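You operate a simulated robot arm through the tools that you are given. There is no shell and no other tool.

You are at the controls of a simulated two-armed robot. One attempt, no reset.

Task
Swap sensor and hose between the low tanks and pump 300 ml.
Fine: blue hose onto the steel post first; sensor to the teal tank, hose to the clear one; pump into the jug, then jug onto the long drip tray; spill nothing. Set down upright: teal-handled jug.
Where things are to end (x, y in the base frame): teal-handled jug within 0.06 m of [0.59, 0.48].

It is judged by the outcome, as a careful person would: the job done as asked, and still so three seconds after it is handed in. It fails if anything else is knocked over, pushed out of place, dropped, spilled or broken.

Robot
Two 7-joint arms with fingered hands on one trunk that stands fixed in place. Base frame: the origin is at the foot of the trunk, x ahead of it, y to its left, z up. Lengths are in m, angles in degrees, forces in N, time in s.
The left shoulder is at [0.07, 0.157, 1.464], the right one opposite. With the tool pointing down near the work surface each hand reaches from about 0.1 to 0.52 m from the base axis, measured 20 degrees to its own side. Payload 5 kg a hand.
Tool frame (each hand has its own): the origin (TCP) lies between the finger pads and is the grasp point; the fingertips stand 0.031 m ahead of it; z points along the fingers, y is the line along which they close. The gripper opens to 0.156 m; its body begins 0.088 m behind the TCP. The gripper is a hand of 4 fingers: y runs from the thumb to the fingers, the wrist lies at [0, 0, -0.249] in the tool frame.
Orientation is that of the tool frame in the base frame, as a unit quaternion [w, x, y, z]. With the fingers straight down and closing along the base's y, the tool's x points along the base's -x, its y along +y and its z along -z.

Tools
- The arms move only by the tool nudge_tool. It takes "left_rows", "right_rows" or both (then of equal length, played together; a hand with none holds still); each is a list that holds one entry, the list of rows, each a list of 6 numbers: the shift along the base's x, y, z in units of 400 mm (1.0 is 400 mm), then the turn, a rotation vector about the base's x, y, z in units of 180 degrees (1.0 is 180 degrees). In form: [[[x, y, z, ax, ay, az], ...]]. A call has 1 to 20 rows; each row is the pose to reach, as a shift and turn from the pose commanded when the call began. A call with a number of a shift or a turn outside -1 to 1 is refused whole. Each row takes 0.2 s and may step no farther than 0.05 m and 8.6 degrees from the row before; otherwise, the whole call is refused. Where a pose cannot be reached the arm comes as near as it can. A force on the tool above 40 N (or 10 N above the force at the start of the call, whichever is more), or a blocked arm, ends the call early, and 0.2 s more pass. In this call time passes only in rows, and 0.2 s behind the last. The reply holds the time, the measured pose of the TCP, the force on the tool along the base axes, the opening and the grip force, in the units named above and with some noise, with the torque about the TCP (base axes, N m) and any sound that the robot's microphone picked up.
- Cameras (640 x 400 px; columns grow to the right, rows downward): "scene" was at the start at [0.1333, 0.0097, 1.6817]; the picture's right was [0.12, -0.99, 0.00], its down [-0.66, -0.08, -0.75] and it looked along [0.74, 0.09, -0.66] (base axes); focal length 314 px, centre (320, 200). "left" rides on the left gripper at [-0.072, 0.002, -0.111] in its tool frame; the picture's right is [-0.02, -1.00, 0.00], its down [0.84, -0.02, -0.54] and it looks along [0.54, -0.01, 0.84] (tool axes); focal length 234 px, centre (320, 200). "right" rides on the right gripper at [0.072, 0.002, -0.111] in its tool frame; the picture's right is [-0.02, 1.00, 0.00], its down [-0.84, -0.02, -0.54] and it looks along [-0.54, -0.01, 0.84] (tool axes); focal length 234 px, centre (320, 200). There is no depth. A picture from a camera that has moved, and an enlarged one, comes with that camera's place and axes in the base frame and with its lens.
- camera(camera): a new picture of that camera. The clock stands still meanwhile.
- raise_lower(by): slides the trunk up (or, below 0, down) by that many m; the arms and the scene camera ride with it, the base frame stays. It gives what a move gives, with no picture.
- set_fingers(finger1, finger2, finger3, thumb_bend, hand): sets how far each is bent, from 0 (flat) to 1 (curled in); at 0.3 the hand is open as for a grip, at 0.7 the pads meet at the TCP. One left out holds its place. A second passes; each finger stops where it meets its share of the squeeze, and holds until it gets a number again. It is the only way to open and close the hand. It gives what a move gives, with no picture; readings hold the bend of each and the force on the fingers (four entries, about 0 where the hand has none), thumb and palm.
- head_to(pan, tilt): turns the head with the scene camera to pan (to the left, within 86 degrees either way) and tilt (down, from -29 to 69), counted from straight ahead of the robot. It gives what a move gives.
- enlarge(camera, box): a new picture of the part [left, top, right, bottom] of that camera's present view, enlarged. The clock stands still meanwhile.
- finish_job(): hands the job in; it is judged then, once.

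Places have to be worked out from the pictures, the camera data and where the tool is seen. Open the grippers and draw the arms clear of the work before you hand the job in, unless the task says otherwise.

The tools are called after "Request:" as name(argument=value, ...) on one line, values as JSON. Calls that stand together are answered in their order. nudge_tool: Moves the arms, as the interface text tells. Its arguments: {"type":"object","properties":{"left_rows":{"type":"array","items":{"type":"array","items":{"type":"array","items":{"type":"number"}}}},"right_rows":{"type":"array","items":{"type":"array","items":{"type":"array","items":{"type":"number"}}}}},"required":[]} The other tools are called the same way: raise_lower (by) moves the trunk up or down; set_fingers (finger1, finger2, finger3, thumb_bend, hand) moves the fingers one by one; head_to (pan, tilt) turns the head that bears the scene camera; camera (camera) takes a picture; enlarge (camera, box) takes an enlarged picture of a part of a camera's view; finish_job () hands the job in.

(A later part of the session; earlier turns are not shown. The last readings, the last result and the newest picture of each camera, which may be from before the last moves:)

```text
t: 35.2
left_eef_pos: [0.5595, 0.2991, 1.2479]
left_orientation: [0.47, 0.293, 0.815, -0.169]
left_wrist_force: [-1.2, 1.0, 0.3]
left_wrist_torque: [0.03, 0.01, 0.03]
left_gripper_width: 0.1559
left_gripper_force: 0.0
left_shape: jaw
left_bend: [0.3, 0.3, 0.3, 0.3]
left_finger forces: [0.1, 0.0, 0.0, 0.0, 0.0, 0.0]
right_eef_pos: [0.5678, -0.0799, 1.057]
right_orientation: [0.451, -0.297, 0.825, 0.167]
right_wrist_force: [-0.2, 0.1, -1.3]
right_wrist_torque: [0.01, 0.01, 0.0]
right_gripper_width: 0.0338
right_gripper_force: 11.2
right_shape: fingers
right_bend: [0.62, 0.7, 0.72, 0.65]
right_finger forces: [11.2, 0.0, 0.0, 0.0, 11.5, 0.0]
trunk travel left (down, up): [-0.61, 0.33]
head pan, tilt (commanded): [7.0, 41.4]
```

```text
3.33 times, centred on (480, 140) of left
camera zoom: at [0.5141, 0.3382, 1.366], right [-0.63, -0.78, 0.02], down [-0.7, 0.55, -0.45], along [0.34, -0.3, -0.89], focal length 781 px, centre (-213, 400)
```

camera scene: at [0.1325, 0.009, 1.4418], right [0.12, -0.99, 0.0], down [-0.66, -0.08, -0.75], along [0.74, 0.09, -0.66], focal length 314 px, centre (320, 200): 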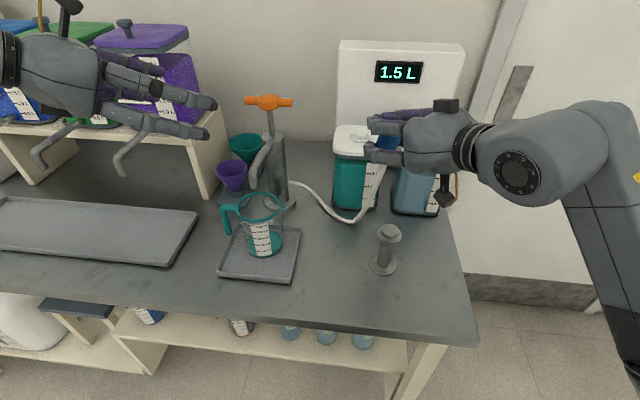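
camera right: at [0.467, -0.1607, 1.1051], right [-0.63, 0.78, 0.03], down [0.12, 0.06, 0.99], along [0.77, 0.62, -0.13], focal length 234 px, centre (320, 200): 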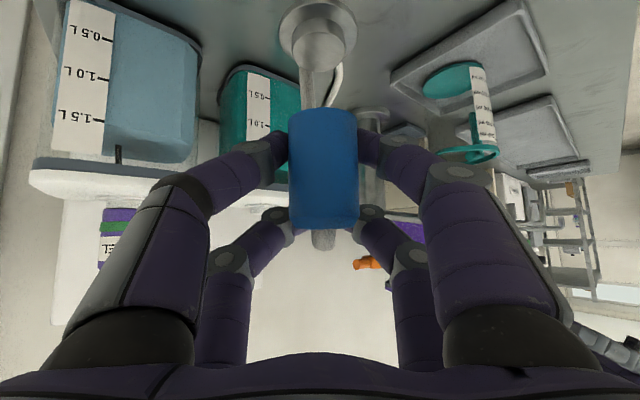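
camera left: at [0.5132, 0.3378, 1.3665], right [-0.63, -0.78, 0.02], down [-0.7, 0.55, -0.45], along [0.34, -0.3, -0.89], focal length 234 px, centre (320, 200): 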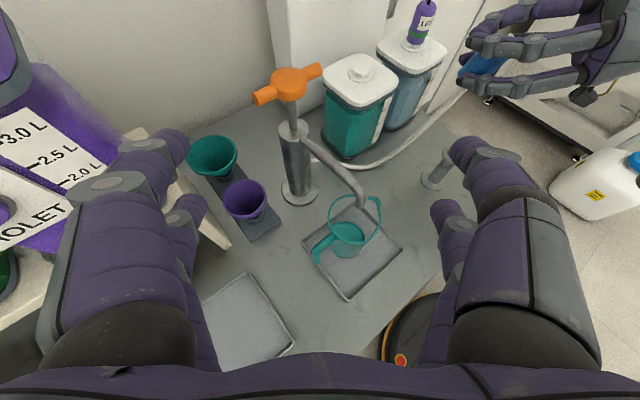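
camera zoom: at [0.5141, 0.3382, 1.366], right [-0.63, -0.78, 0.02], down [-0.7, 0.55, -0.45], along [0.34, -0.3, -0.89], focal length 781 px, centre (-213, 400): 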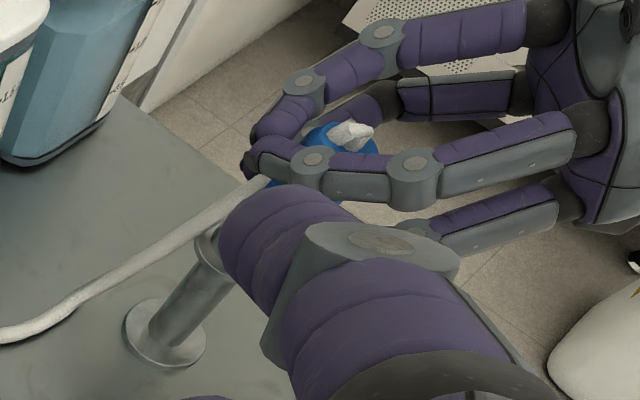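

The post nub and the head line up within about 1 mm sideways. The left fingers block the depth view, so I flatten the left hand's fingers to see the post from that side.

Request:
set_fingers(hand="left", finger1=0.0, finger2=0.0, finger3=0.0, thumb_bend=0.0)

Request:
enlarge(camera="left", box=[430, 80, 530, 200])

Request:
enlarge(camera="right", box=[270, 20, 370, 140])

```text
t: 36.2
left_eef_pos: [0.5601, 0.2996, 1.2483]
left_orientation: [0.471, 0.293, 0.815, -0.169]
left_wrist_force: [0.2, -0.5, 0.0]
left_wrist_torque: [0.0, 0.0, -0.01]
left_gripper_width: 0.2265
left_gripper_force: 0.0
left_shape: fingers
left_bend: [0.0, 0.0, 0.0, 0.0]
left_finger forces: [0.0, 0.0, 0.0, 0.0, 0.0, 0.0]
right_eef_pos: [0.568, -0.0786, 1.0578]
right_orientation: [0.451, -0.297, 0.825, 0.168]
right_wrist_force: [-0.1, -0.2, -0.9]
right_wrist_torque: [0.03, 0.01, -0.01]
right_gripper_width: 0.0337
right_gripper_force: 11.1
right_shape: fingers
right_bend: [0.62, 0.7, 0.72, 0.65]
right_finger forces: [11.2, 0.0, 0.1, 0.1, 11.6, 0.0]
trunk travel left (down, up): [-0.61, 0.33]
head pan, tilt (commanded): [7.0, 41.4]
```

```text
3.33 times, centred on (480, 140) of left
camera zoom: at [0.5141, 0.3383, 1.3659], right [-0.63, -0.78, 0.02], down [-0.7, 0.55, -0.45], along [0.34, -0.3, -0.89], focal length 781 px, centre (-213, 400)
```

zoom: 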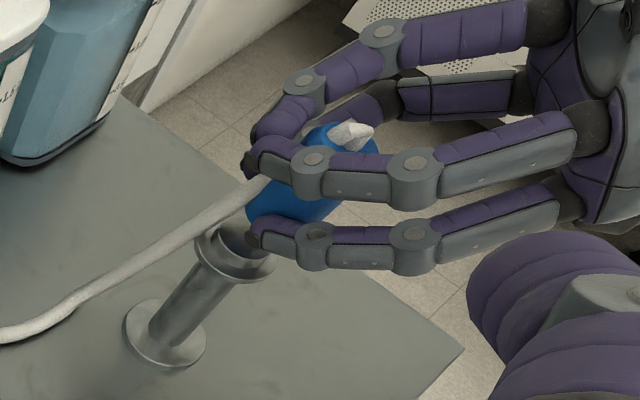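

```text
3.33 times, centred on (320, 80) of right
camera zoom: at [0.4658, -0.1634, 1.0568], right [-0.63, 0.78, 0.03], down [0.01, -0.03, 1.0], along [0.78, 0.63, 0.01], focal length 781 px, centre (320, 600)
```

zoom: 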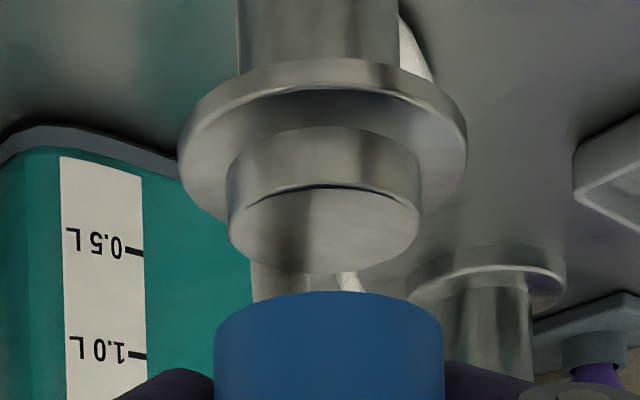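

The left view shows the head upright but about 7 mm short of the post axis toward the palm. I shift forward by that and 1 mm sideways, then lower 1 cm.

Request:
nudge_tool(right_rows=[[[0.0153, 0.009, 0, 0, 0, 0], [0.0153, 0.009, -0.0125, 0, 0, 0], [0.0153, 0.009, -0.025, 0, 0, 0]]])

Request:
enlarge(camera="left", box=[430, 80, 530, 200])

Request:
enlarge(camera="right", box=[250, 20, 390, 240])

```text
t: 37.0
left_eef_pos: [0.5602, 0.2988, 1.2479]
left_orientation: [0.471, 0.293, 0.815, -0.169]
left_wrist_force: [-0.8, 0.2, 0.5]
left_wrist_torque: [0.03, -0.03, -0.01]
left_gripper_width: 0.227
left_gripper_force: 0.0
left_shape: fingers
left_bend: [0.0, 0.0, 0.0, 0.0]
left_finger forces: [0.0, 0.0, 0.0, 0.0, 0.0, 0.0]
right_eef_pos: [0.5732, -0.0756, 1.0471]
right_orientation: [0.451, -0.298, 0.825, 0.168]
right_wrist_force: [-0.2, 0.1, -0.6]
right_wrist_torque: [-0.04, -0.01, -0.02]
right_gripper_width: 0.0338
right_gripper_force: 11.0
right_shape: fingers
right_bend: [0.62, 0.7, 0.72, 0.65]
right_finger forces: [11.1, 0.0, 0.1, 0.0, 11.5, 0.0]
trunk travel left (down, up): [-0.61, 0.33]
head pan, tilt (commanded): [7.0, 41.4]
```

```text
3.33 times, centred on (480, 140) of left
camera zoom: at [0.5141, 0.3383, 1.3659], right [-0.63, -0.78, 0.02], down [-0.7, 0.55, -0.45], along [0.34, -0.3, -0.89], focal length 781 px, centre (-213, 400)
```

zoom: 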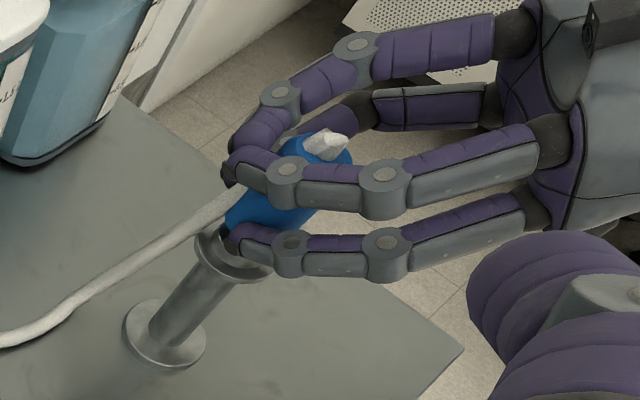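

```text
1.82 times, centred on (320, 130) of right
camera zoom: at [0.4717, -0.1599, 1.047], right [-0.63, 0.78, 0.03], down [0.01, -0.03, 1.0], along [0.78, 0.63, 0.01], focal length 426 px, centre (320, 327)
```

zoom: 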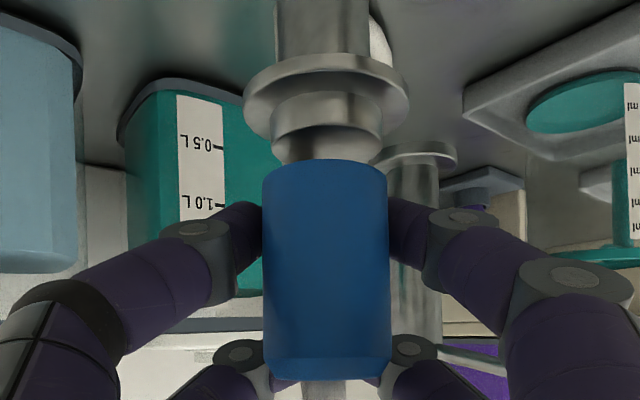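

Aligned from both sides now. I lower another 12 mm in small steps and watch the force.

Request:
nudge_tool(right_rows=[[[0, 0, -0.01, 0, 0, 0], [0, 0, -0.02, 0, 0, 0], [0, 0, -0.03, 0, 0, 0]]])

Request:
enlarge(camera="right", box=[250, 20, 390, 240])

```text
t: 37.8
left_eef_pos: [0.5598, 0.2987, 1.2494]
left_orientation: [0.471, 0.293, 0.815, -0.169]
left_wrist_force: [-0.3, -0.1, 0.1]
left_wrist_torque: [-0.01, 0.0, 0.0]
left_gripper_width: 0.227
left_gripper_force: 0.0
left_shape: fingers
left_bend: [0.0, 0.0, 0.0, 0.0]
left_finger forces: [0.0, 0.0, 0.1, 0.0, 0.0, 0.0]
right_eef_pos: [0.5734, -0.0761, 1.0376]
right_orientation: [0.453, -0.297, 0.824, 0.167]
right_wrist_force: [2.7, 0.1, 5.4]
right_wrist_torque: [0.0, 0.01, -0.01]
right_gripper_width: 0.0336
right_gripper_force: 11.9
right_shape: fingers
right_bend: [0.62, 0.7, 0.72, 0.65]
right_finger forces: [11.2, 0.0, 0.2, 0.0, 12.6, 0.0]
trunk travel left (down, up): [-0.61, 0.33]
head pan, tilt (commanded): [7.0, 41.4]
```

```text
1.82 times, centred on (320, 130) of right
camera zoom: at [0.4714, -0.1598, 1.0359], right [-0.63, 0.78, 0.03], down [0.01, -0.03, 1.0], along [0.78, 0.63, 0.01], focal length 426 px, centre (320, 327)
```

zoom: 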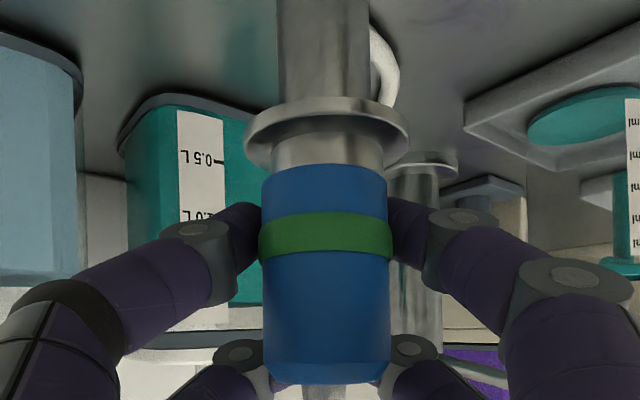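

The green band came back: the hose head is seated on the post with about 5 N of contact. I open the right hand.

Request:
set_fingers(hand="right", finger1=0.4, finger2=0.4, finger3=0.4, thumb_bend=0.4)

Request:
enlarge(camera="right", box=[200, 20, 440, 260])

Request:
enlarge(camera="left", box=[430, 80, 530, 200])

```text
t: 38.8
left_eef_pos: [0.5606, 0.299, 1.2475]
left_orientation: [0.47, 0.294, 0.815, -0.17]
left_wrist_force: [0.7, 0.3, 0.0]
left_wrist_torque: [0.01, -0.03, -0.01]
left_gripper_width: 0.2265
left_gripper_force: 0.0
left_shape: fingers
left_bend: [0.0, 0.0, 0.0, 0.0]
left_finger forces: [0.1, 0.1, 0.0, 0.0, 0.0, 0.1]
right_eef_pos: [0.5741, -0.0765, 1.034]
right_orientation: [0.452, -0.297, 0.824, 0.168]
right_wrist_force: [0.3, -0.2, 0.2]
right_wrist_torque: [-0.01, -0.02, -0.01]
right_gripper_width: 0.1205
right_gripper_force: 0.0
right_shape: fingers
right_bend: [0.4, 0.4, 0.4, 0.4]
right_finger forces: [0.0, 0.0, 0.0, 0.0, 0.0, 0.0]
trunk travel left (down, up): [-0.61, 0.33]
head pan, tilt (commanded): [7.0, 41.4]
```

```text
1.67 times, centred on (320, 140) of right
camera zoom: at [0.4713, -0.16, 1.0348], right [-0.63, 0.78, 0.03], down [0.01, -0.03, 1.0], along [0.78, 0.63, 0.01], focal length 390 px, centre (320, 300)
```

zoom: 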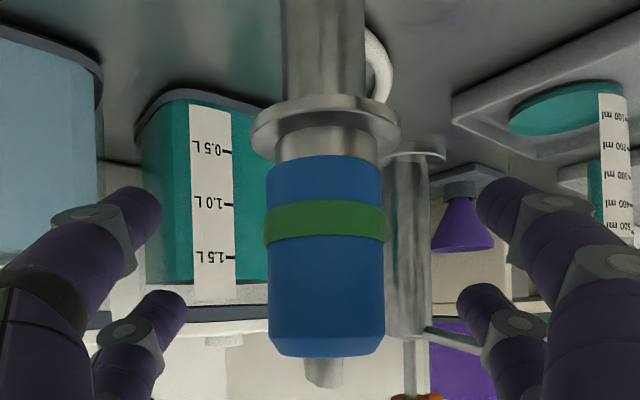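

```text
3.33 times, centred on (480, 140) of left
camera zoom: at [0.5139, 0.3384, 1.366], right [-0.63, -0.78, 0.02], down [-0.7, 0.55, -0.45], along [0.34, -0.3, -0.89], focal length 781 px, centre (-213, 400)
```

zoom: 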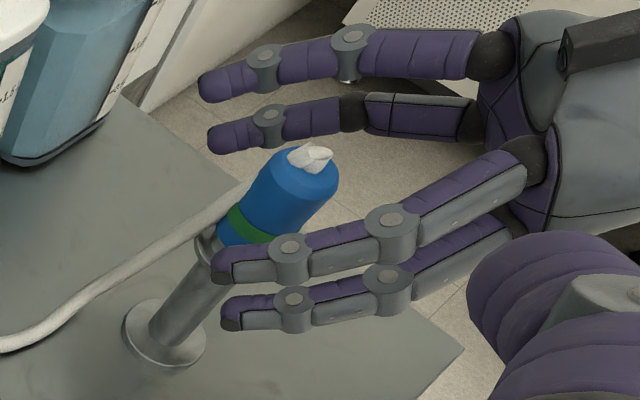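

The hose head stands upright on the post. I withdraw the right hand straight back and up; for the sensor I will use a level hand so both finger pairs sit on the same vertical line.

Request:
nudge_tool(right_rows=[[[-0.06, -0.048, 0, 0, 0, 0], [-0.12, -0.097, 0, 0, 0, 0], [-0.18, -0.145, 0.02, 0, 0, 0], [-0.2, -0.16, 0.1, 0, 0, 0], [-0.2, -0.16, 0.2, 0, 0, 0], [-0.2, -0.16, 0.3, 0, 0, 0]]])

Request:
nudge_tool(right_rows=[[[0.05, -0.02, 0, 0.0236, -0.0281, 0], [0.1, -0.05, 0, 0.0472, -0.0562, 0], [0.15, -0.08, 0, 0.0708, -0.0842, 0], [0.2, -0.12, 0, 0.0944, -0.1123, 0], [0.25, -0.16, 0, 0.118, -0.1404, 0]]])

Request:
camera(camera="right")

Request:
camera(camera="scene")

```text
t: 40.2
left_eef_pos: [0.5593, 0.2991, 1.2487]
left_orientation: [0.47, 0.293, 0.815, -0.17]
left_wrist_force: [1.1, 0.4, -0.2]
left_wrist_torque: [0.01, -0.02, -0.01]
left_gripper_width: 0.227
left_gripper_force: 0.0
left_shape: fingers
left_bend: [0.0, 0.0, 0.0, 0.0]
left_finger forces: [0.0, 0.0, 0.0, 0.0, 0.0, 0.0]
right_eef_pos: [0.495, -0.1388, 1.1556]
right_orientation: [0.451, -0.296, 0.825, 0.167]
right_wrist_force: [-1.0, 0.2, 0.4]
right_wrist_torque: [-0.02, -0.01, 0.0]
right_gripper_width: 0.1203
right_gripper_force: 0.0
right_shape: fingers
right_bend: [0.4, 0.4, 0.4, 0.4]
right_finger forces: [0.1, 0.0, 0.1, 0.0, 0.0, 0.0]
trunk travel left (down, up): [-0.61, 0.33]
head pan, tilt (commanded): [7.0, 41.4]
```

```text
t: 41.4
left_eef_pos: [0.5598, 0.2989, 1.2487]
left_orientation: [0.47, 0.293, 0.815, -0.169]
left_wrist_force: [1.1, -0.5, 0.1]
left_wrist_torque: [-0.01, 0.0, 0.0]
left_gripper_width: 0.2268
left_gripper_force: 0.0
left_shape: fingers
left_bend: [0.0, 0.0, 0.0, 0.0]
left_finger forces: [0.1, 0.0, 0.0, 0.1, 0.0, 0.0]
right_eef_pos: [0.5954, -0.2036, 1.1565]
right_orientation: [0.666, -0.239, 0.662, 0.247]
right_wrist_force: [-0.6, 1.0, -0.8]
right_wrist_torque: [0.03, 0.04, 0.04]
right_gripper_width: 0.1207
right_gripper_force: 0.1
right_shape: fingers
right_bend: [0.4, 0.4, 0.4, 0.4]
right_finger forces: [0.0, 0.1, 0.0, 0.0, 0.0, 0.0]
trunk travel left (down, up): [-0.61, 0.33]
head pan, tilt (commanded): [7.0, 41.4]
```

```text
taken
camera right: at [0.5099, -0.2734, 1.0835], right [-0.64, 0.76, 0.03], down [-0.41, -0.38, 0.83], along [0.65, 0.52, 0.55], focal length 234 px, centre (320, 200)
```

right: 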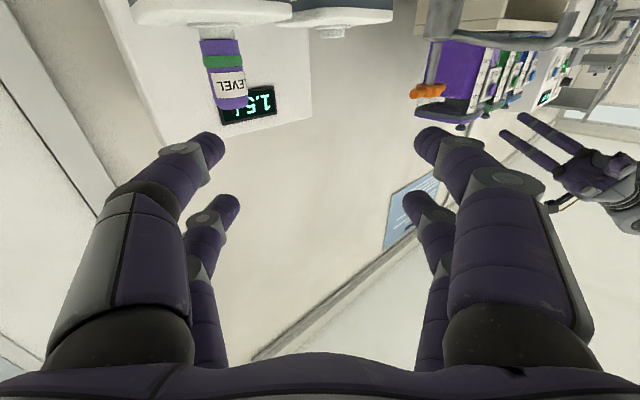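

```text
taken
camera scene: at [0.1341, 0.0094, 1.4416], right [0.12, -0.99, 0.0], down [-0.66, -0.08, -0.75], along [0.74, 0.09, -0.66], focal length 314 px, centre (320, 200)
```

scene: 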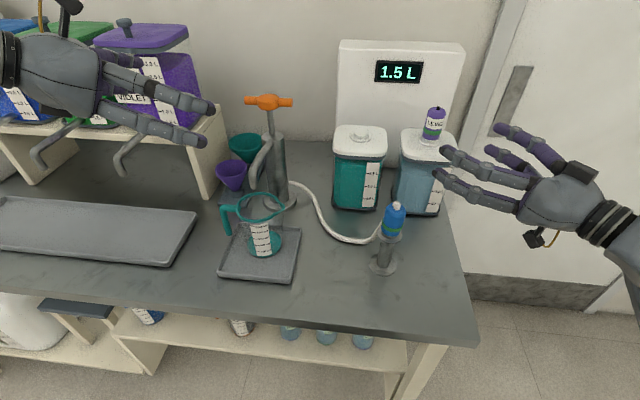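

The level hand is at [0.595, -0.204, 1.157]. I bring it down to the sensor's height and forward to x≈0.70, reducing the yaw to 20°.

Request:
nudge_tool(right_rows=[[[0.052, 0.006, -0.024, 0, 0, -0.0222], [0.104, 0.012, -0.048, 0, 0, -0.0444], [0.157, 0.017, -0.073, 0, 0, -0.0667], [0.209, 0.023, -0.097, 0, 0, -0.0889], [0.2615, 0.029, -0.121, 0, 0, -0.1111]]])

Request:
camera(camera="right")

Request:
camera(camera="left")

```text
t: 42.6
left_eef_pos: [0.5613, 0.2994, 1.2469]
left_orientation: [0.47, 0.294, 0.815, -0.17]
left_wrist_force: [-0.8, 0.3, 0.3]
left_wrist_torque: [-0.04, 0.01, 0.0]
left_gripper_width: 0.2267
left_gripper_force: 0.0
left_shape: fingers
left_bend: [0.0, 0.0, 0.0, 0.0]
left_finger forces: [0.0, 0.0, 0.0, 0.1, 0.1, 0.0]
right_eef_pos: [0.6989, -0.1928, 1.1074]
right_orientation: [0.699, -0.12, 0.694, 0.126]
right_wrist_force: [0.3, -0.2, 0.3]
right_wrist_torque: [0.0, -0.04, -0.04]
right_gripper_width: 0.1205
right_gripper_force: 0.1
right_shape: fingers
right_bend: [0.4, 0.4, 0.4, 0.4]
right_finger forces: [0.0, 0.1, 0.0, 0.0, 0.0, 0.1]
trunk travel left (down, up): [-0.61, 0.33]
head pan, tilt (commanded): [7.0, 41.4]
```

```text
taken
camera right: at [0.5953, -0.2282, 1.0353], right [-0.34, 0.94, 0.03], down [-0.51, -0.21, 0.83], along [0.79, 0.27, 0.55], focal length 234 px, centre (320, 200)
```

right: 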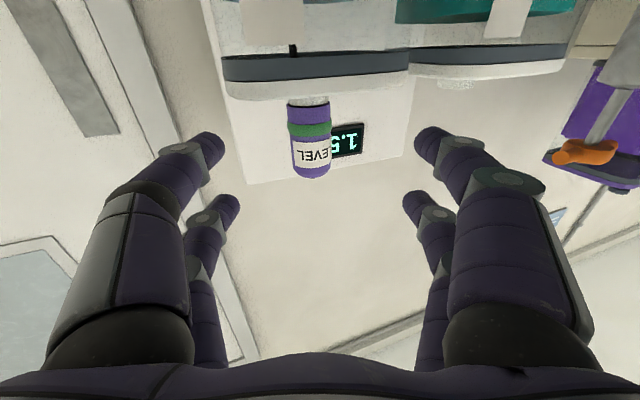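

```text
taken
camera left: at [0.5147, 0.3395, 1.3654], right [-0.63, -0.78, 0.02], down [-0.7, 0.55, -0.45], along [0.34, -0.3, -0.89], focal length 234 px, centre (320, 200)
```

left: 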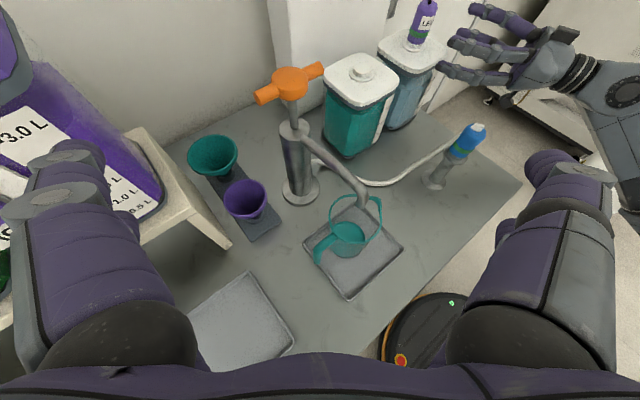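

Sensor is confirmed at about [0.80, -0.1645], body z 1.07–1.14. I move in level around it, stopping the TCP about 1 cm short of its axis.

Request:
nudge_tool(right_rows=[[[0.045, 0.0136, 0, 0, 0, -0.0133], [0.09, 0.0272, 0, 0, 0, -0.0267], [0.135, 0.0408, 0, 0, 0, -0.04], [0.18, 0.0544, 0, 0, 0, -0.0533], [0.2253, 0.068, 0, 0, 0, -0.0667]]])

Request:
camera(camera="right")

Request:
enlarge(camera="left", box=[360, 0, 520, 140])

```text
t: 43.8
left_eef_pos: [0.5598, 0.2993, 1.2484]
left_orientation: [0.47, 0.293, 0.815, -0.169]
left_wrist_force: [0.9, 1.8, 0.3]
left_wrist_torque: [0.02, -0.01, -0.02]
left_gripper_width: 0.2266
left_gripper_force: 0.1
left_shape: fingers
left_bend: [0.0, 0.0, 0.0, 0.0]
left_finger forces: [0.0, 0.1, 0.1, 0.0, 0.0, 0.0]
right_eef_pos: [0.7904, -0.1656, 1.1073]
right_orientation: [0.708, -0.047, 0.703, 0.053]
right_wrist_force: [-0.3, 0.6, 0.0]
right_wrist_torque: [-0.04, -0.02, -0.01]
right_gripper_width: 0.1207
right_gripper_force: 0.0
right_shape: fingers
right_bend: [0.4, 0.4, 0.4, 0.4]
right_finger forces: [0.1, 0.0, 0.0, 0.0, 0.1, 0.1]
trunk travel left (down, up): [-0.61, 0.33]
head pan, tilt (commanded): [7.0, 41.4]
```

```text
taken
camera right: at [0.6797, -0.1791, 1.0344], right [-0.14, 0.99, 0.03], down [-0.54, -0.1, 0.83], along [0.83, 0.1, 0.55], focal length 234 px, centre (320, 200)
```

right: 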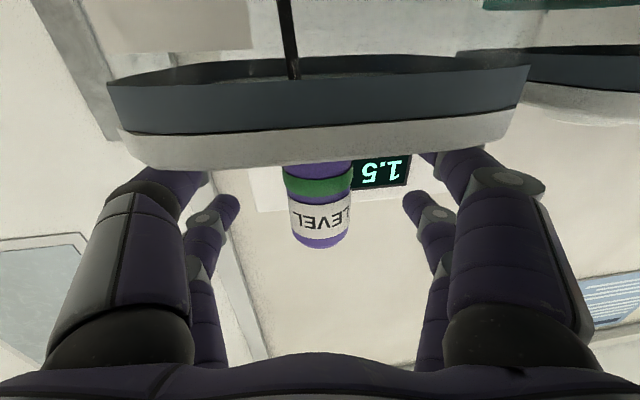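

```text
2.86 times, centred on (440, 70) of left
camera zoom: at [0.5144, 0.3393, 1.3655], right [-0.63, -0.78, 0.02], down [-0.7, 0.55, -0.45], along [0.34, -0.3, -0.89], focal length 669 px, centre (-23, 571)
```

zoom: 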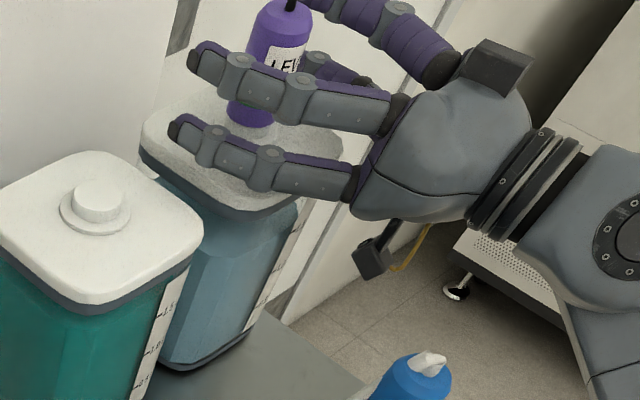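

The hand is centred around the sensor with the lower fingers clear of the lid. I close to near contact and check the centring.

Request:
set_fingers(hand="right", finger1=0.56, finger2=0.56, finger3=0.56, thumb_bend=0.56)

Request:
camera(camera="right")

Request:
enlarge(camera="left", box=[360, 0, 520, 140])

```text
t: 44.8
left_eef_pos: [0.5597, 0.2991, 1.247]
left_orientation: [0.47, 0.293, 0.815, -0.17]
left_wrist_force: [-1.5, 0.2, 0.5]
left_wrist_torque: [0.01, -0.03, 0.03]
left_gripper_width: 0.2269
left_gripper_force: 0.0
left_shape: fingers
left_bend: [0.0, 0.0, 0.0, 0.0]
left_finger forces: [0.1, 0.1, 0.0, 0.1, 0.0, 0.0]
right_eef_pos: [0.7888, -0.1655, 1.1063]
right_orientation: [0.708, -0.047, 0.702, 0.053]
right_wrist_force: [0.0, 0.6, 0.2]
right_wrist_torque: [-0.02, 0.02, -0.02]
right_gripper_width: 0.0577
right_gripper_force: 0.0
right_shape: fingers
right_bend: [0.56, 0.56, 0.56, 0.56]
right_finger forces: [0.0, 0.1, 0.0, 0.0, 0.1, 0.0]
trunk travel left (down, up): [-0.61, 0.33]
head pan, tilt (commanded): [7.0, 41.4]
```

```text
taken
camera right: at [0.6794, -0.1795, 1.0346], right [-0.14, 0.99, 0.03], down [-0.54, -0.1, 0.83], along [0.83, 0.1, 0.55], focal length 234 px, centre (320, 200)
```

right: 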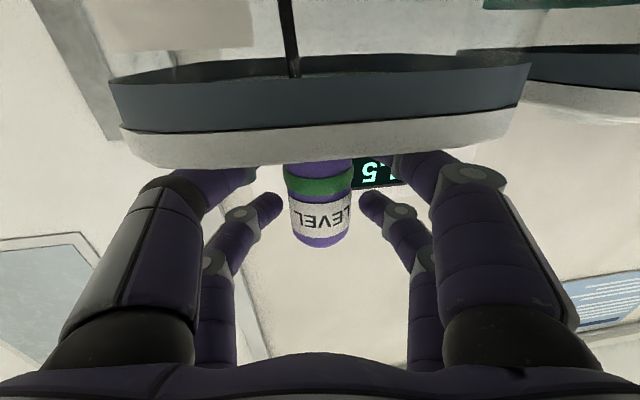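

```text
2.86 times, centred on (440, 70) of left
camera zoom: at [0.5141, 0.3386, 1.3659], right [-0.63, -0.78, 0.02], down [-0.7, 0.55, -0.45], along [0.34, -0.3, -0.89], focal length 669 px, centre (-23, 571)
```

zoom: 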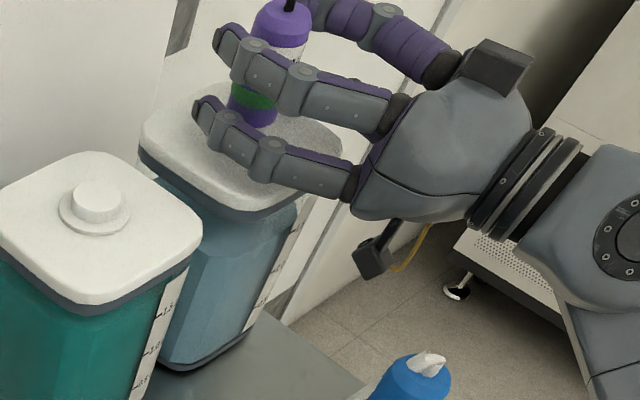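

Centring is good. I close firmly with the balance found before (thumb eased relative to the others).

Request:
set_fingers(hand="right", finger1=0.8, finger2=0.8, finger3=0.8, thumb_bend=0.68)

Request:
camera(camera="right")

```text
t: 45.8
left_eef_pos: [0.5609, 0.2994, 1.2472]
left_orientation: [0.469, 0.294, 0.815, -0.17]
left_wrist_force: [0.1, -0.1, -0.4]
left_wrist_torque: [-0.01, 0.01, 0.0]
left_gripper_width: 0.2266
left_gripper_force: 0.0
left_shape: fingers
left_bend: [0.0, 0.0, 0.0, 0.0]
left_finger forces: [0.0, 0.1, 0.0, 0.0, 0.1, 0.1]
right_eef_pos: [0.7904, -0.1672, 1.1067]
right_orientation: [0.709, -0.047, 0.702, 0.054]
right_wrist_force: [4.5, -3.9, 2.3]
right_wrist_torque: [-0.05, -0.05, -0.11]
right_gripper_width: 0.0344
right_gripper_force: 20.0
right_shape: fingers
right_bend: [0.63, 0.63, 0.61, 0.64]
right_finger forces: [8.9, 8.8, 10.4, 0.0, 11.6, 0.0]
trunk travel left (down, up): [-0.61, 0.33]
head pan, tilt (commanded): [7.0, 41.4]
```

```text
taken
camera right: at [0.6798, -0.1805, 1.0345], right [-0.14, 0.99, 0.03], down [-0.54, -0.1, 0.83], along [0.83, 0.1, 0.55], focal length 234 px, centre (320, 200)
```

right: 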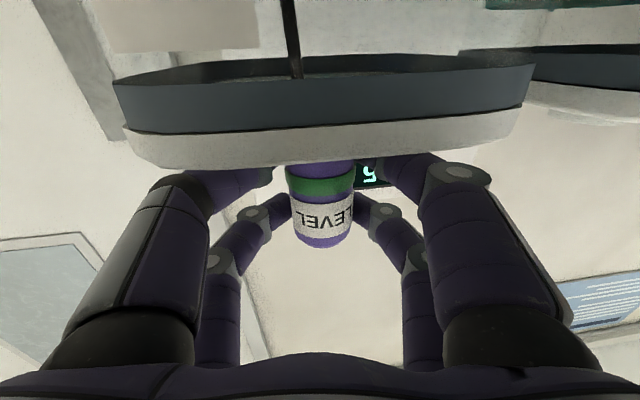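

The four fingers share evenly (about 9–12 N each). I raise the squeeze a little more before pulling, keeping it balanced.

Request:
set_fingers(hand="right", finger1=0.95, finger2=0.95, finger3=0.92, thumb_bend=0.71)

```text
t: 46.8
left_eef_pos: [0.5599, 0.2979, 1.2478]
left_orientation: [0.47, 0.294, 0.815, -0.169]
left_wrist_force: [0.1, 0.8, -0.2]
left_wrist_torque: [0.02, -0.02, -0.02]
left_gripper_width: 0.2267
left_gripper_force: 0.1
left_shape: fingers
left_bend: [0.0, 0.0, 0.0, 0.0]
left_finger forces: [0.0, 0.0, 0.1, 0.0, 0.1, 0.0]
right_eef_pos: [0.789, -0.1676, 1.1066]
right_orientation: [0.708, -0.046, 0.703, 0.052]
right_wrist_force: [5.9, -5.8, 2.6]
right_wrist_torque: [-0.13, -0.16, -0.18]
right_gripper_width: 0.0342
right_gripper_force: 21.4
right_shape: fingers
right_bend: [0.63, 0.63, 0.61, 0.64]
right_finger forces: [9.0, 9.0, 9.1, 0.1, 15.5, 0.0]
trunk travel left (down, up): [-0.61, 0.33]
head pan, tilt (commanded): [7.0, 41.4]
```

Fingers saturate near 9 N each. I pull up gently 8 mm.

Request:
nudge_tool(right_rows=[[[0, 0, 0.005, 0, 0, 0], [0, 0, 0.01, 0, 0, 0], [0, 0, 0.015, 0, 0, 0], [0, 0, 0.02, 0, 0, 0]]])

Request:
camera(camera="right")

```text
t: 47.8
left_eef_pos: [0.5584, 0.304, 1.2466]
left_orientation: [0.472, 0.293, 0.814, -0.171]
left_wrist_force: [0.0, -0.5, -0.2]
left_wrist_torque: [0.0, 0.0, -0.01]
left_gripper_width: 0.2266
left_gripper_force: 0.0
left_shape: fingers
left_bend: [0.0, 0.0, 0.0, 0.0]
left_finger forces: [0.0, 0.0, 0.0, 0.1, 0.1, 0.0]
right_eef_pos: [0.786, -0.1768, 1.1041]
right_orientation: [0.703, -0.069, 0.708, 0.026]
right_wrist_force: [11.9, 20.4, 25.2]
right_wrist_torque: [0.66, -0.62, 0.35]
right_gripper_width: 0.0345
right_gripper_force: 20.8
right_shape: fingers
right_bend: [0.58, 0.59, 0.64, 0.68]
right_finger forces: [16.6, 14.9, 4.7, 0.0, 5.5, 0.0]
trunk travel left (down, up): [-0.61, 0.33]
head pan, tilt (commanded): [7.0, 41.4]
```

```text
taken
camera right: at [0.6757, -0.1933, 1.0338], right [-0.13, 0.99, -0.04], down [-0.53, -0.04, 0.84], along [0.83, 0.13, 0.53], focal length 234 px, centre (320, 200)
```

right: 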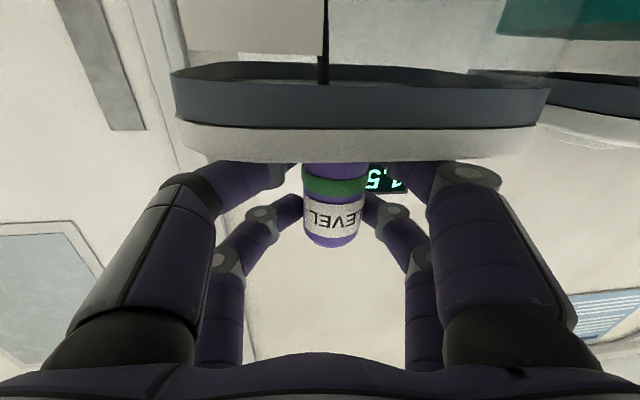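

Odd reading: the hand sits lower and sideways with 25 N on it, and the left arm moved slightly too. I take a still reading and look at the scene before doing anything else.

Request:
camera(camera="scene")

Request:
enlarge(camera="left", box=[360, 0, 520, 140])

Request:
nudge_tool(right_rows=[[[0, 0, 0, 0, 0, 0]]])

```text
taken
camera scene: at [0.1319, 0.0151, 1.4419], right [0.12, -0.99, 0.0], down [-0.66, -0.08, -0.75], along [0.74, 0.09, -0.66], focal length 314 px, centre (320, 200)
```

scene: 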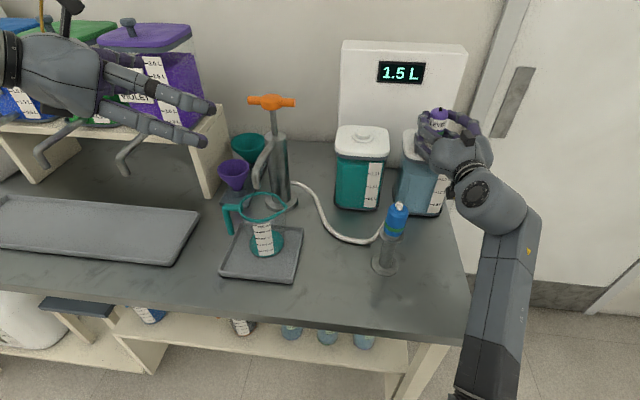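

```text
2.86 times, centred on (440, 70) of left
camera zoom: at [0.5126, 0.3434, 1.3653], right [-0.63, -0.78, 0.02], down [-0.7, 0.55, -0.46], along [0.34, -0.3, -0.89], focal length 669 px, centre (-23, 571)
```

zoom: 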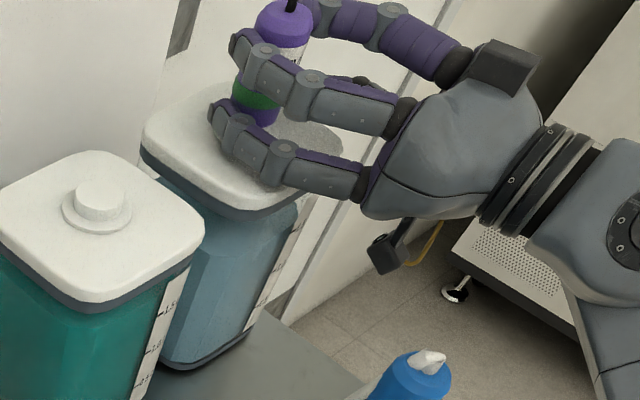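

```text
t: 48.2
left_eef_pos: [0.5574, 0.3045, 1.2479]
left_orientation: [0.472, 0.293, 0.814, -0.171]
left_wrist_force: [0.4, 0.2, 0.4]
left_wrist_torque: [0.0, -0.03, 0.01]
left_gripper_width: 0.2267
left_gripper_force: 0.1
left_shape: fingers
left_bend: [0.0, 0.0, 0.0, 0.0]
left_finger forces: [0.0, 0.0, 0.0, 0.0, 0.0, 0.1]
right_eef_pos: [0.7867, -0.176, 1.1044]
right_orientation: [0.703, -0.069, 0.708, 0.025]
right_wrist_force: [8.9, 21.6, 21.9]
right_wrist_torque: [0.7, -0.56, 0.37]
right_gripper_width: 0.0342
right_gripper_force: 21.0
right_shape: fingers
right_bend: [0.57, 0.59, 0.65, 0.68]
right_finger forces: [16.9, 15.2, 4.6, 0.0, 5.3, 0.0]
trunk travel left (down, up): [-0.61, 0.33]
head pan, tilt (commanded): [7.0, 41.4]
```

The trunk camera itself shifted 5 mm, so the right arm's forearm/elbow must be pressing on something, most likely the table's right edge. I undo the upward command and look.

Request:
nudge_tool(right_rows=[[[0, 0, -0.01, 0, 0, 0], [0, 0, -0.02, 0, 0, 0]]])

Request:
head_to(pan=-25, tilt=55)

Request:
camera(camera="scene")

```text
t: 48.8
left_eef_pos: [0.556, 0.3055, 1.2478]
left_orientation: [0.472, 0.292, 0.814, -0.171]
left_wrist_force: [-0.1, 0.6, -1.1]
left_wrist_torque: [0.01, -0.03, -0.01]
left_gripper_width: 0.2267
left_gripper_force: 0.0
left_shape: fingers
left_bend: [0.0, 0.0, 0.0, 0.0]
left_finger forces: [0.0, 0.1, 0.0, 0.0, 0.0, 0.0]
right_eef_pos: [0.7865, -0.1802, 1.1035]
right_orientation: [0.706, -0.076, 0.704, 0.017]
right_wrist_force: [2.0, 31.8, 24.6]
right_wrist_torque: [0.99, -0.5, 0.77]
right_gripper_width: 0.0347
right_gripper_force: 22.0
right_shape: fingers
right_bend: [0.55, 0.58, 0.66, 0.69]
right_finger forces: [19.9, 17.4, 3.3, 0.1, 2.9, 0.0]
trunk travel left (down, up): [-0.61, 0.33]
head pan, tilt (commanded): [7.0, 41.4]
```

```text
t: 49.8
left_eef_pos: [0.5565, 0.3064, 1.2479]
left_orientation: [0.472, 0.293, 0.814, -0.171]
left_wrist_force: [0.2, -0.3, 0.4]
left_wrist_torque: [0.0, -0.02, 0.01]
left_gripper_width: 0.227
left_gripper_force: 0.0
left_shape: fingers
left_bend: [0.0, 0.0, 0.0, 0.0]
left_finger forces: [0.0, 0.1, 0.0, 0.0, 0.0, 0.1]
right_eef_pos: [0.7867, -0.1811, 1.1044]
right_orientation: [0.706, -0.075, 0.704, 0.016]
right_wrist_force: [-3.6, 32.9, 17.8]
right_wrist_torque: [0.88, -0.31, 0.97]
right_gripper_width: 0.0349
right_gripper_force: 21.7
right_shape: fingers
right_bend: [0.55, 0.57, 0.67, 0.69]
right_finger forces: [19.9, 17.8, 3.1, 0.1, 2.3, 0.1]
trunk travel left (down, up): [-0.61, 0.33]
head pan, tilt (commanded): [-25.0, 55.0]
```

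```text
taken
camera scene: at [0.1118, -0.024, 1.4235], right [-0.42, -0.91, 0.0], down [-0.74, 0.34, -0.58], along [0.52, -0.25, -0.82], focal length 314 px, centre (320, 200)
```

scene: 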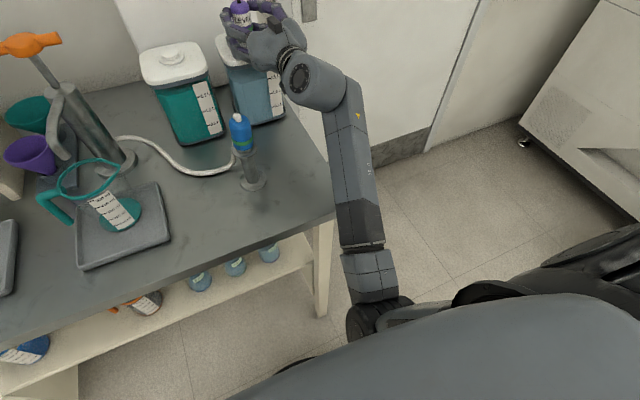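

Forces keep creeping up while the hand drifts to -y, so I should relieve the stress: I open the fingers moderately and see where the free hand settles.

Request:
set_fingers(hand="right", finger1=0.45, finger2=0.45, finger3=0.45, thumb_bend=0.45)

Request:
camera(camera="right")

Request:
camera(camera="scene")

```text
t: 50.8
left_eef_pos: [0.5597, 0.2992, 1.2477]
left_orientation: [0.471, 0.294, 0.814, -0.17]
left_wrist_force: [0.4, -0.2, 0.6]
left_wrist_torque: [-0.02, -0.01, -0.02]
left_gripper_width: 0.2268
left_gripper_force: 0.0
left_shape: fingers
left_bend: [0.0, 0.0, 0.0, 0.0]
left_finger forces: [0.1, 0.0, 0.0, 0.1, 0.1, 0.1]
right_eef_pos: [0.7899, -0.1896, 1.1016]
right_orientation: [0.706, -0.072, 0.705, 0.014]
right_wrist_force: [-0.1, 0.4, -0.5]
right_wrist_torque: [-0.04, -0.01, -0.04]
right_gripper_width: 0.1007
right_gripper_force: 0.2
right_shape: fingers
right_bend: [0.45, 0.45, 0.45, 0.45]
right_finger forces: [0.0, 0.1, 0.0, 0.1, 0.0, 0.0]
trunk travel left (down, up): [-0.61, 0.33]
head pan, tilt (commanded): [-25.0, 55.0]
```

```text
taken
camera right: at [0.6796, -0.2074, 1.0304], right [-0.12, 0.99, -0.06], down [-0.54, -0.02, 0.84], along [0.83, 0.13, 0.54], focal length 234 px, centre (320, 200)
```

right: 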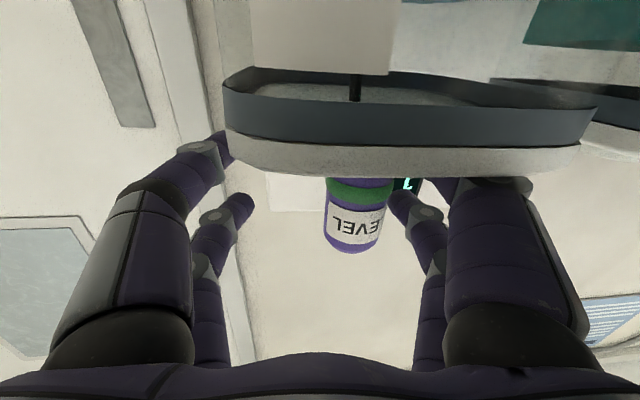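

```text
taken
camera scene: at [0.1149, -0.03, 1.4231], right [-0.42, -0.91, 0.0], down [-0.74, 0.35, -0.57], along [0.52, -0.24, -0.82], focal length 314 px, centre (320, 200)
```

scene: 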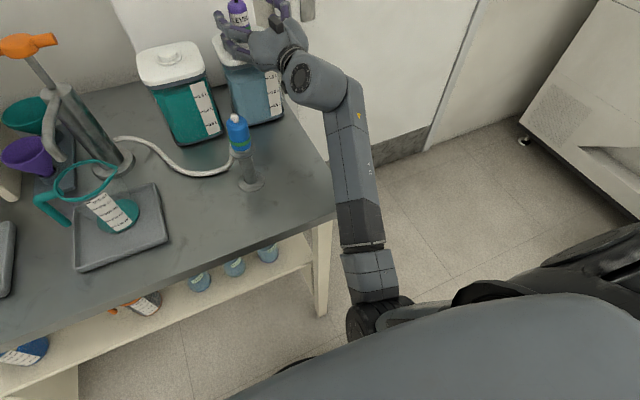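

Freed, the hand settled at y=-0.190 with a slight roll and no force, so the arm's own target drifted rather than hitting something. I check whether it is stable now with a zero move.

Request:
nudge_tool(right_rows=[[[0, 0, 0, 0, 0, 0], [0, 0, 0, 0, 0, 0], [0, 0, 0, 0, 0, 0]]])

```text
t: 51.8
left_eef_pos: [0.5603, 0.3001, 1.2482]
left_orientation: [0.47, 0.293, 0.815, -0.17]
left_wrist_force: [-0.1, -0.2, 0.4]
left_wrist_torque: [0.0, 0.0, -0.03]
left_gripper_width: 0.2269
left_gripper_force: 0.1
left_shape: fingers
left_bend: [0.0, 0.0, 0.0, 0.0]
left_finger forces: [0.1, 0.1, 0.0, 0.0, 0.1, 0.0]
right_eef_pos: [0.7903, -0.192, 1.102]
right_orientation: [0.706, -0.072, 0.704, 0.014]
right_wrist_force: [0.0, -0.1, -0.5]
right_wrist_torque: [-0.02, -0.02, -0.01]
right_gripper_width: 0.1007
right_gripper_force: 0.1
right_shape: fingers
right_bend: [0.45, 0.45, 0.45, 0.45]
right_finger forces: [0.0, 0.0, 0.1, 0.0, 0.0, 0.0]
trunk travel left (down, up): [-0.61, 0.33]
head pan, tilt (commanded): [-25.0, 55.0]
stopped in row 3 (right hand): the arm was blocked; the commanded pose is now the measured one
```

The tool reports the right arm was blocked, so some link touches something. I turn the head to inspect the right upper arm and elbow.

Request:
head_to(pan=-50, tilt=60)

Request:
camera(camera="scene")

Request:
camera(camera="left")

```text
t: 52.7
left_eef_pos: [0.5592, 0.2991, 1.2488]
left_orientation: [0.47, 0.294, 0.815, -0.17]
left_wrist_force: [0.1, 0.7, -0.2]
left_wrist_torque: [0.02, 0.01, -0.01]
left_gripper_width: 0.2268
left_gripper_force: 0.1
left_shape: fingers
left_bend: [0.0, 0.0, 0.0, 0.0]
left_finger forces: [0.0, 0.1, 0.0, 0.0, 0.0, 0.0]
right_eef_pos: [0.7893, -0.1907, 1.1017]
right_orientation: [0.706, -0.072, 0.705, 0.015]
right_wrist_force: [-0.3, 0.6, -0.6]
right_wrist_torque: [0.0, 0.0, 0.03]
right_gripper_width: 0.101
right_gripper_force: 0.1
right_shape: fingers
right_bend: [0.45, 0.45, 0.45, 0.45]
right_finger forces: [0.0, 0.0, 0.1, 0.0, 0.0, 0.0]
trunk travel left (down, up): [-0.61, 0.33]
head pan, tilt (commanded): [-50.0, 60.0]
```

```text
taken
camera scene: at [0.0928, -0.0512, 1.417], right [-0.77, -0.64, 0.0], down [-0.56, 0.66, -0.5], along [0.32, -0.38, -0.87], focal length 314 px, centre (320, 200)
```

scene: 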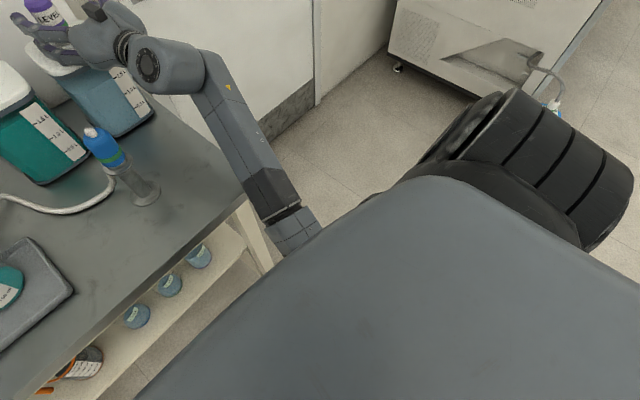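

```text
taken
camera left: at [0.514, 0.3388, 1.366], right [-0.63, -0.78, 0.02], down [-0.7, 0.55, -0.45], along [0.34, -0.3, -0.89], focal length 234 px, centre (320, 200)
```

left: 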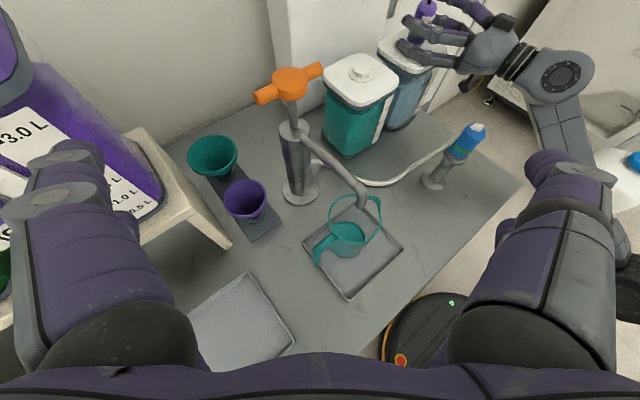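

The elbow sits low and inward against the robot's own torso, which explains the block. I open wider, back straight out from the sensor, and will come back with the elbow outside.

Request:
set_fingers(hand="right", finger1=0.35, finger2=0.35, finger3=0.35, thumb_bend=0.35)

Request:
nudge_tool(right_rows=[[[-0.0745, -0.0091, 0.004, 0, 0, 0], [-0.149, -0.0182, 0.008, 0, 0, 0], [-0.2235, -0.0273, 0.012, 0, 0, 0], [-0.298, -0.0364, 0.016, 0, 0, 0]]])

Request:
head_to(pan=-25, tilt=55)

Request:
camera(camera="scene")

```text
t: 53.7
left_eef_pos: [0.56, 0.3003, 1.2483]
left_orientation: [0.471, 0.293, 0.815, -0.169]
left_wrist_force: [-0.4, 0.1, -0.3]
left_wrist_torque: [0.01, 0.0, -0.02]
left_gripper_width: 0.2269
left_gripper_force: 0.0
left_shape: fingers
left_bend: [0.0, 0.0, 0.0, 0.0]
left_finger forces: [0.0, 0.1, 0.0, 0.0, 0.0, 0.0]
right_eef_pos: [0.7905, -0.191, 1.1021]
right_orientation: [0.706, -0.072, 0.705, 0.015]
right_wrist_force: [-0.1, -0.3, -0.7]
right_wrist_torque: [0.03, 0.0, 0.0]
right_gripper_width: 0.1397
right_gripper_force: 0.0
right_shape: fingers
right_bend: [0.35, 0.35, 0.35, 0.35]
right_finger forces: [0.0, 0.0, 0.1, 0.0, 0.0, 0.0]
trunk travel left (down, up): [-0.61, 0.33]
head pan, tilt (commanded): [-50.0, 60.0]
```

```text
t: 54.7
left_eef_pos: [0.559, 0.2986, 1.2484]
left_orientation: [0.471, 0.293, 0.815, -0.169]
left_wrist_force: [-0.7, -0.1, 0.9]
left_wrist_torque: [0.01, 0.0, 0.02]
left_gripper_width: 0.2272
left_gripper_force: 0.1
left_shape: fingers
left_bend: [0.0, 0.0, 0.0, 0.0]
left_finger forces: [0.0, 0.0, 0.0, 0.1, 0.0, 0.0]
right_eef_pos: [0.6781, -0.2201, 1.1158]
right_orientation: [0.705, -0.125, 0.697, -0.039]
right_wrist_force: [0.5, 0.2, 0.3]
right_wrist_torque: [0.04, -0.02, 0.02]
right_gripper_width: 0.1403
right_gripper_force: 0.0
right_shape: fingers
right_bend: [0.35, 0.35, 0.35, 0.35]
right_finger forces: [0.1, 0.0, 0.0, 0.1, 0.0, 0.0]
trunk travel left (down, up): [-0.61, 0.33]
head pan, tilt (commanded): [-50.0, 60.0]
stopped in row 4 (right hand): the arm was blocked; the commanded pose is now the measured one
```

```text
t: 55.6
left_eef_pos: [0.5591, 0.299, 1.2471]
left_orientation: [0.47, 0.293, 0.815, -0.169]
left_wrist_force: [-0.9, 0.2, 0.0]
left_wrist_torque: [0.01, -0.01, -0.03]
left_gripper_width: 0.2266
left_gripper_force: 0.1
left_shape: fingers
left_bend: [0.0, 0.0, 0.0, 0.0]
left_finger forces: [0.1, 0.0, 0.0, 0.1, 0.1, 0.0]
right_eef_pos: [0.6784, -0.2193, 1.1182]
right_orientation: [0.705, -0.125, 0.697, -0.038]
right_wrist_force: [-0.9, -0.6, 0.1]
right_wrist_torque: [0.02, 0.0, -0.02]
right_gripper_width: 0.1407
right_gripper_force: 0.0
right_shape: fingers
right_bend: [0.35, 0.35, 0.35, 0.35]
right_finger forces: [0.0, 0.0, 0.1, 0.0, 0.0, 0.0]
trunk travel left (down, up): [-0.61, 0.33]
head pan, tilt (commanded): [-25.0, 55.0]
```

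```text
taken
camera scene: at [0.1149, -0.0308, 1.4231], right [-0.42, -0.91, 0.0], down [-0.74, 0.35, -0.57], along [0.52, -0.24, -0.82], focal length 314 px, centre (320, 200)
```

scene: 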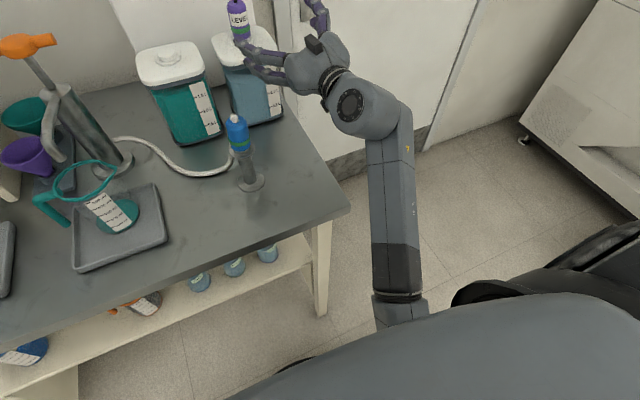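

Backing out folded the elbow into the torso again and rolled the hand. I turn the hand leftward (yaw) while undoing the roll, which should swing wrist and elbow outward to the right.

Request:
nudge_tool(right_rows=[[[0, 0.01, 0.02, 0.0142, 0.0054, 0.0311], [0, 0.02, 0.04, 0.0284, 0.0108, 0.0622], [0, 0.03, 0.06, 0.0427, 0.0162, 0.0934], [0, 0.04, 0.08, 0.0569, 0.0216, 0.1245], [0, 0.05, 0.1, 0.0711, 0.027, 0.1556]]])

Request:
camera(camera="scene")

```text
t: 56.8
left_eef_pos: [0.5609, 0.2987, 1.2483]
left_orientation: [0.47, 0.294, 0.815, -0.17]
left_wrist_force: [-1.3, 0.1, 0.2]
left_wrist_torque: [0.03, 0.03, 0.05]
left_gripper_width: 0.2266
left_gripper_force: 0.1
left_shape: fingers
left_bend: [0.0, 0.0, 0.0, 0.0]
left_finger forces: [0.0, 0.0, 0.0, 0.0, 0.0, 0.0]
right_eef_pos: [0.6787, -0.2002, 1.1573]
right_orientation: [0.673, -0.213, 0.674, 0.218]
right_wrist_force: [0.5, 0.5, 0.0]
right_wrist_torque: [0.02, 0.03, 0.0]
right_gripper_width: 0.1403
right_gripper_force: 0.2
right_shape: fingers
right_bend: [0.35, 0.35, 0.35, 0.35]
right_finger forces: [0.0, 0.0, 0.1, 0.0, 0.1, 0.1]
trunk travel left (down, up): [-0.61, 0.33]
head pan, tilt (commanded): [-25.0, 55.0]
```

```text
taken
camera scene: at [0.1156, -0.0314, 1.423], right [-0.42, -0.91, 0.0], down [-0.74, 0.35, -0.57], along [0.52, -0.24, -0.82], focal length 314 px, centre (320, 200)
```

scene: 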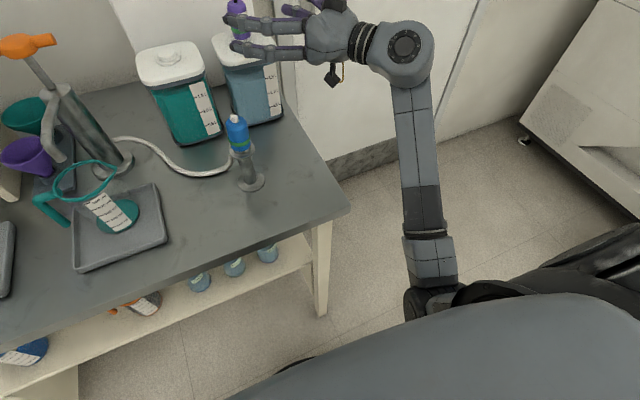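

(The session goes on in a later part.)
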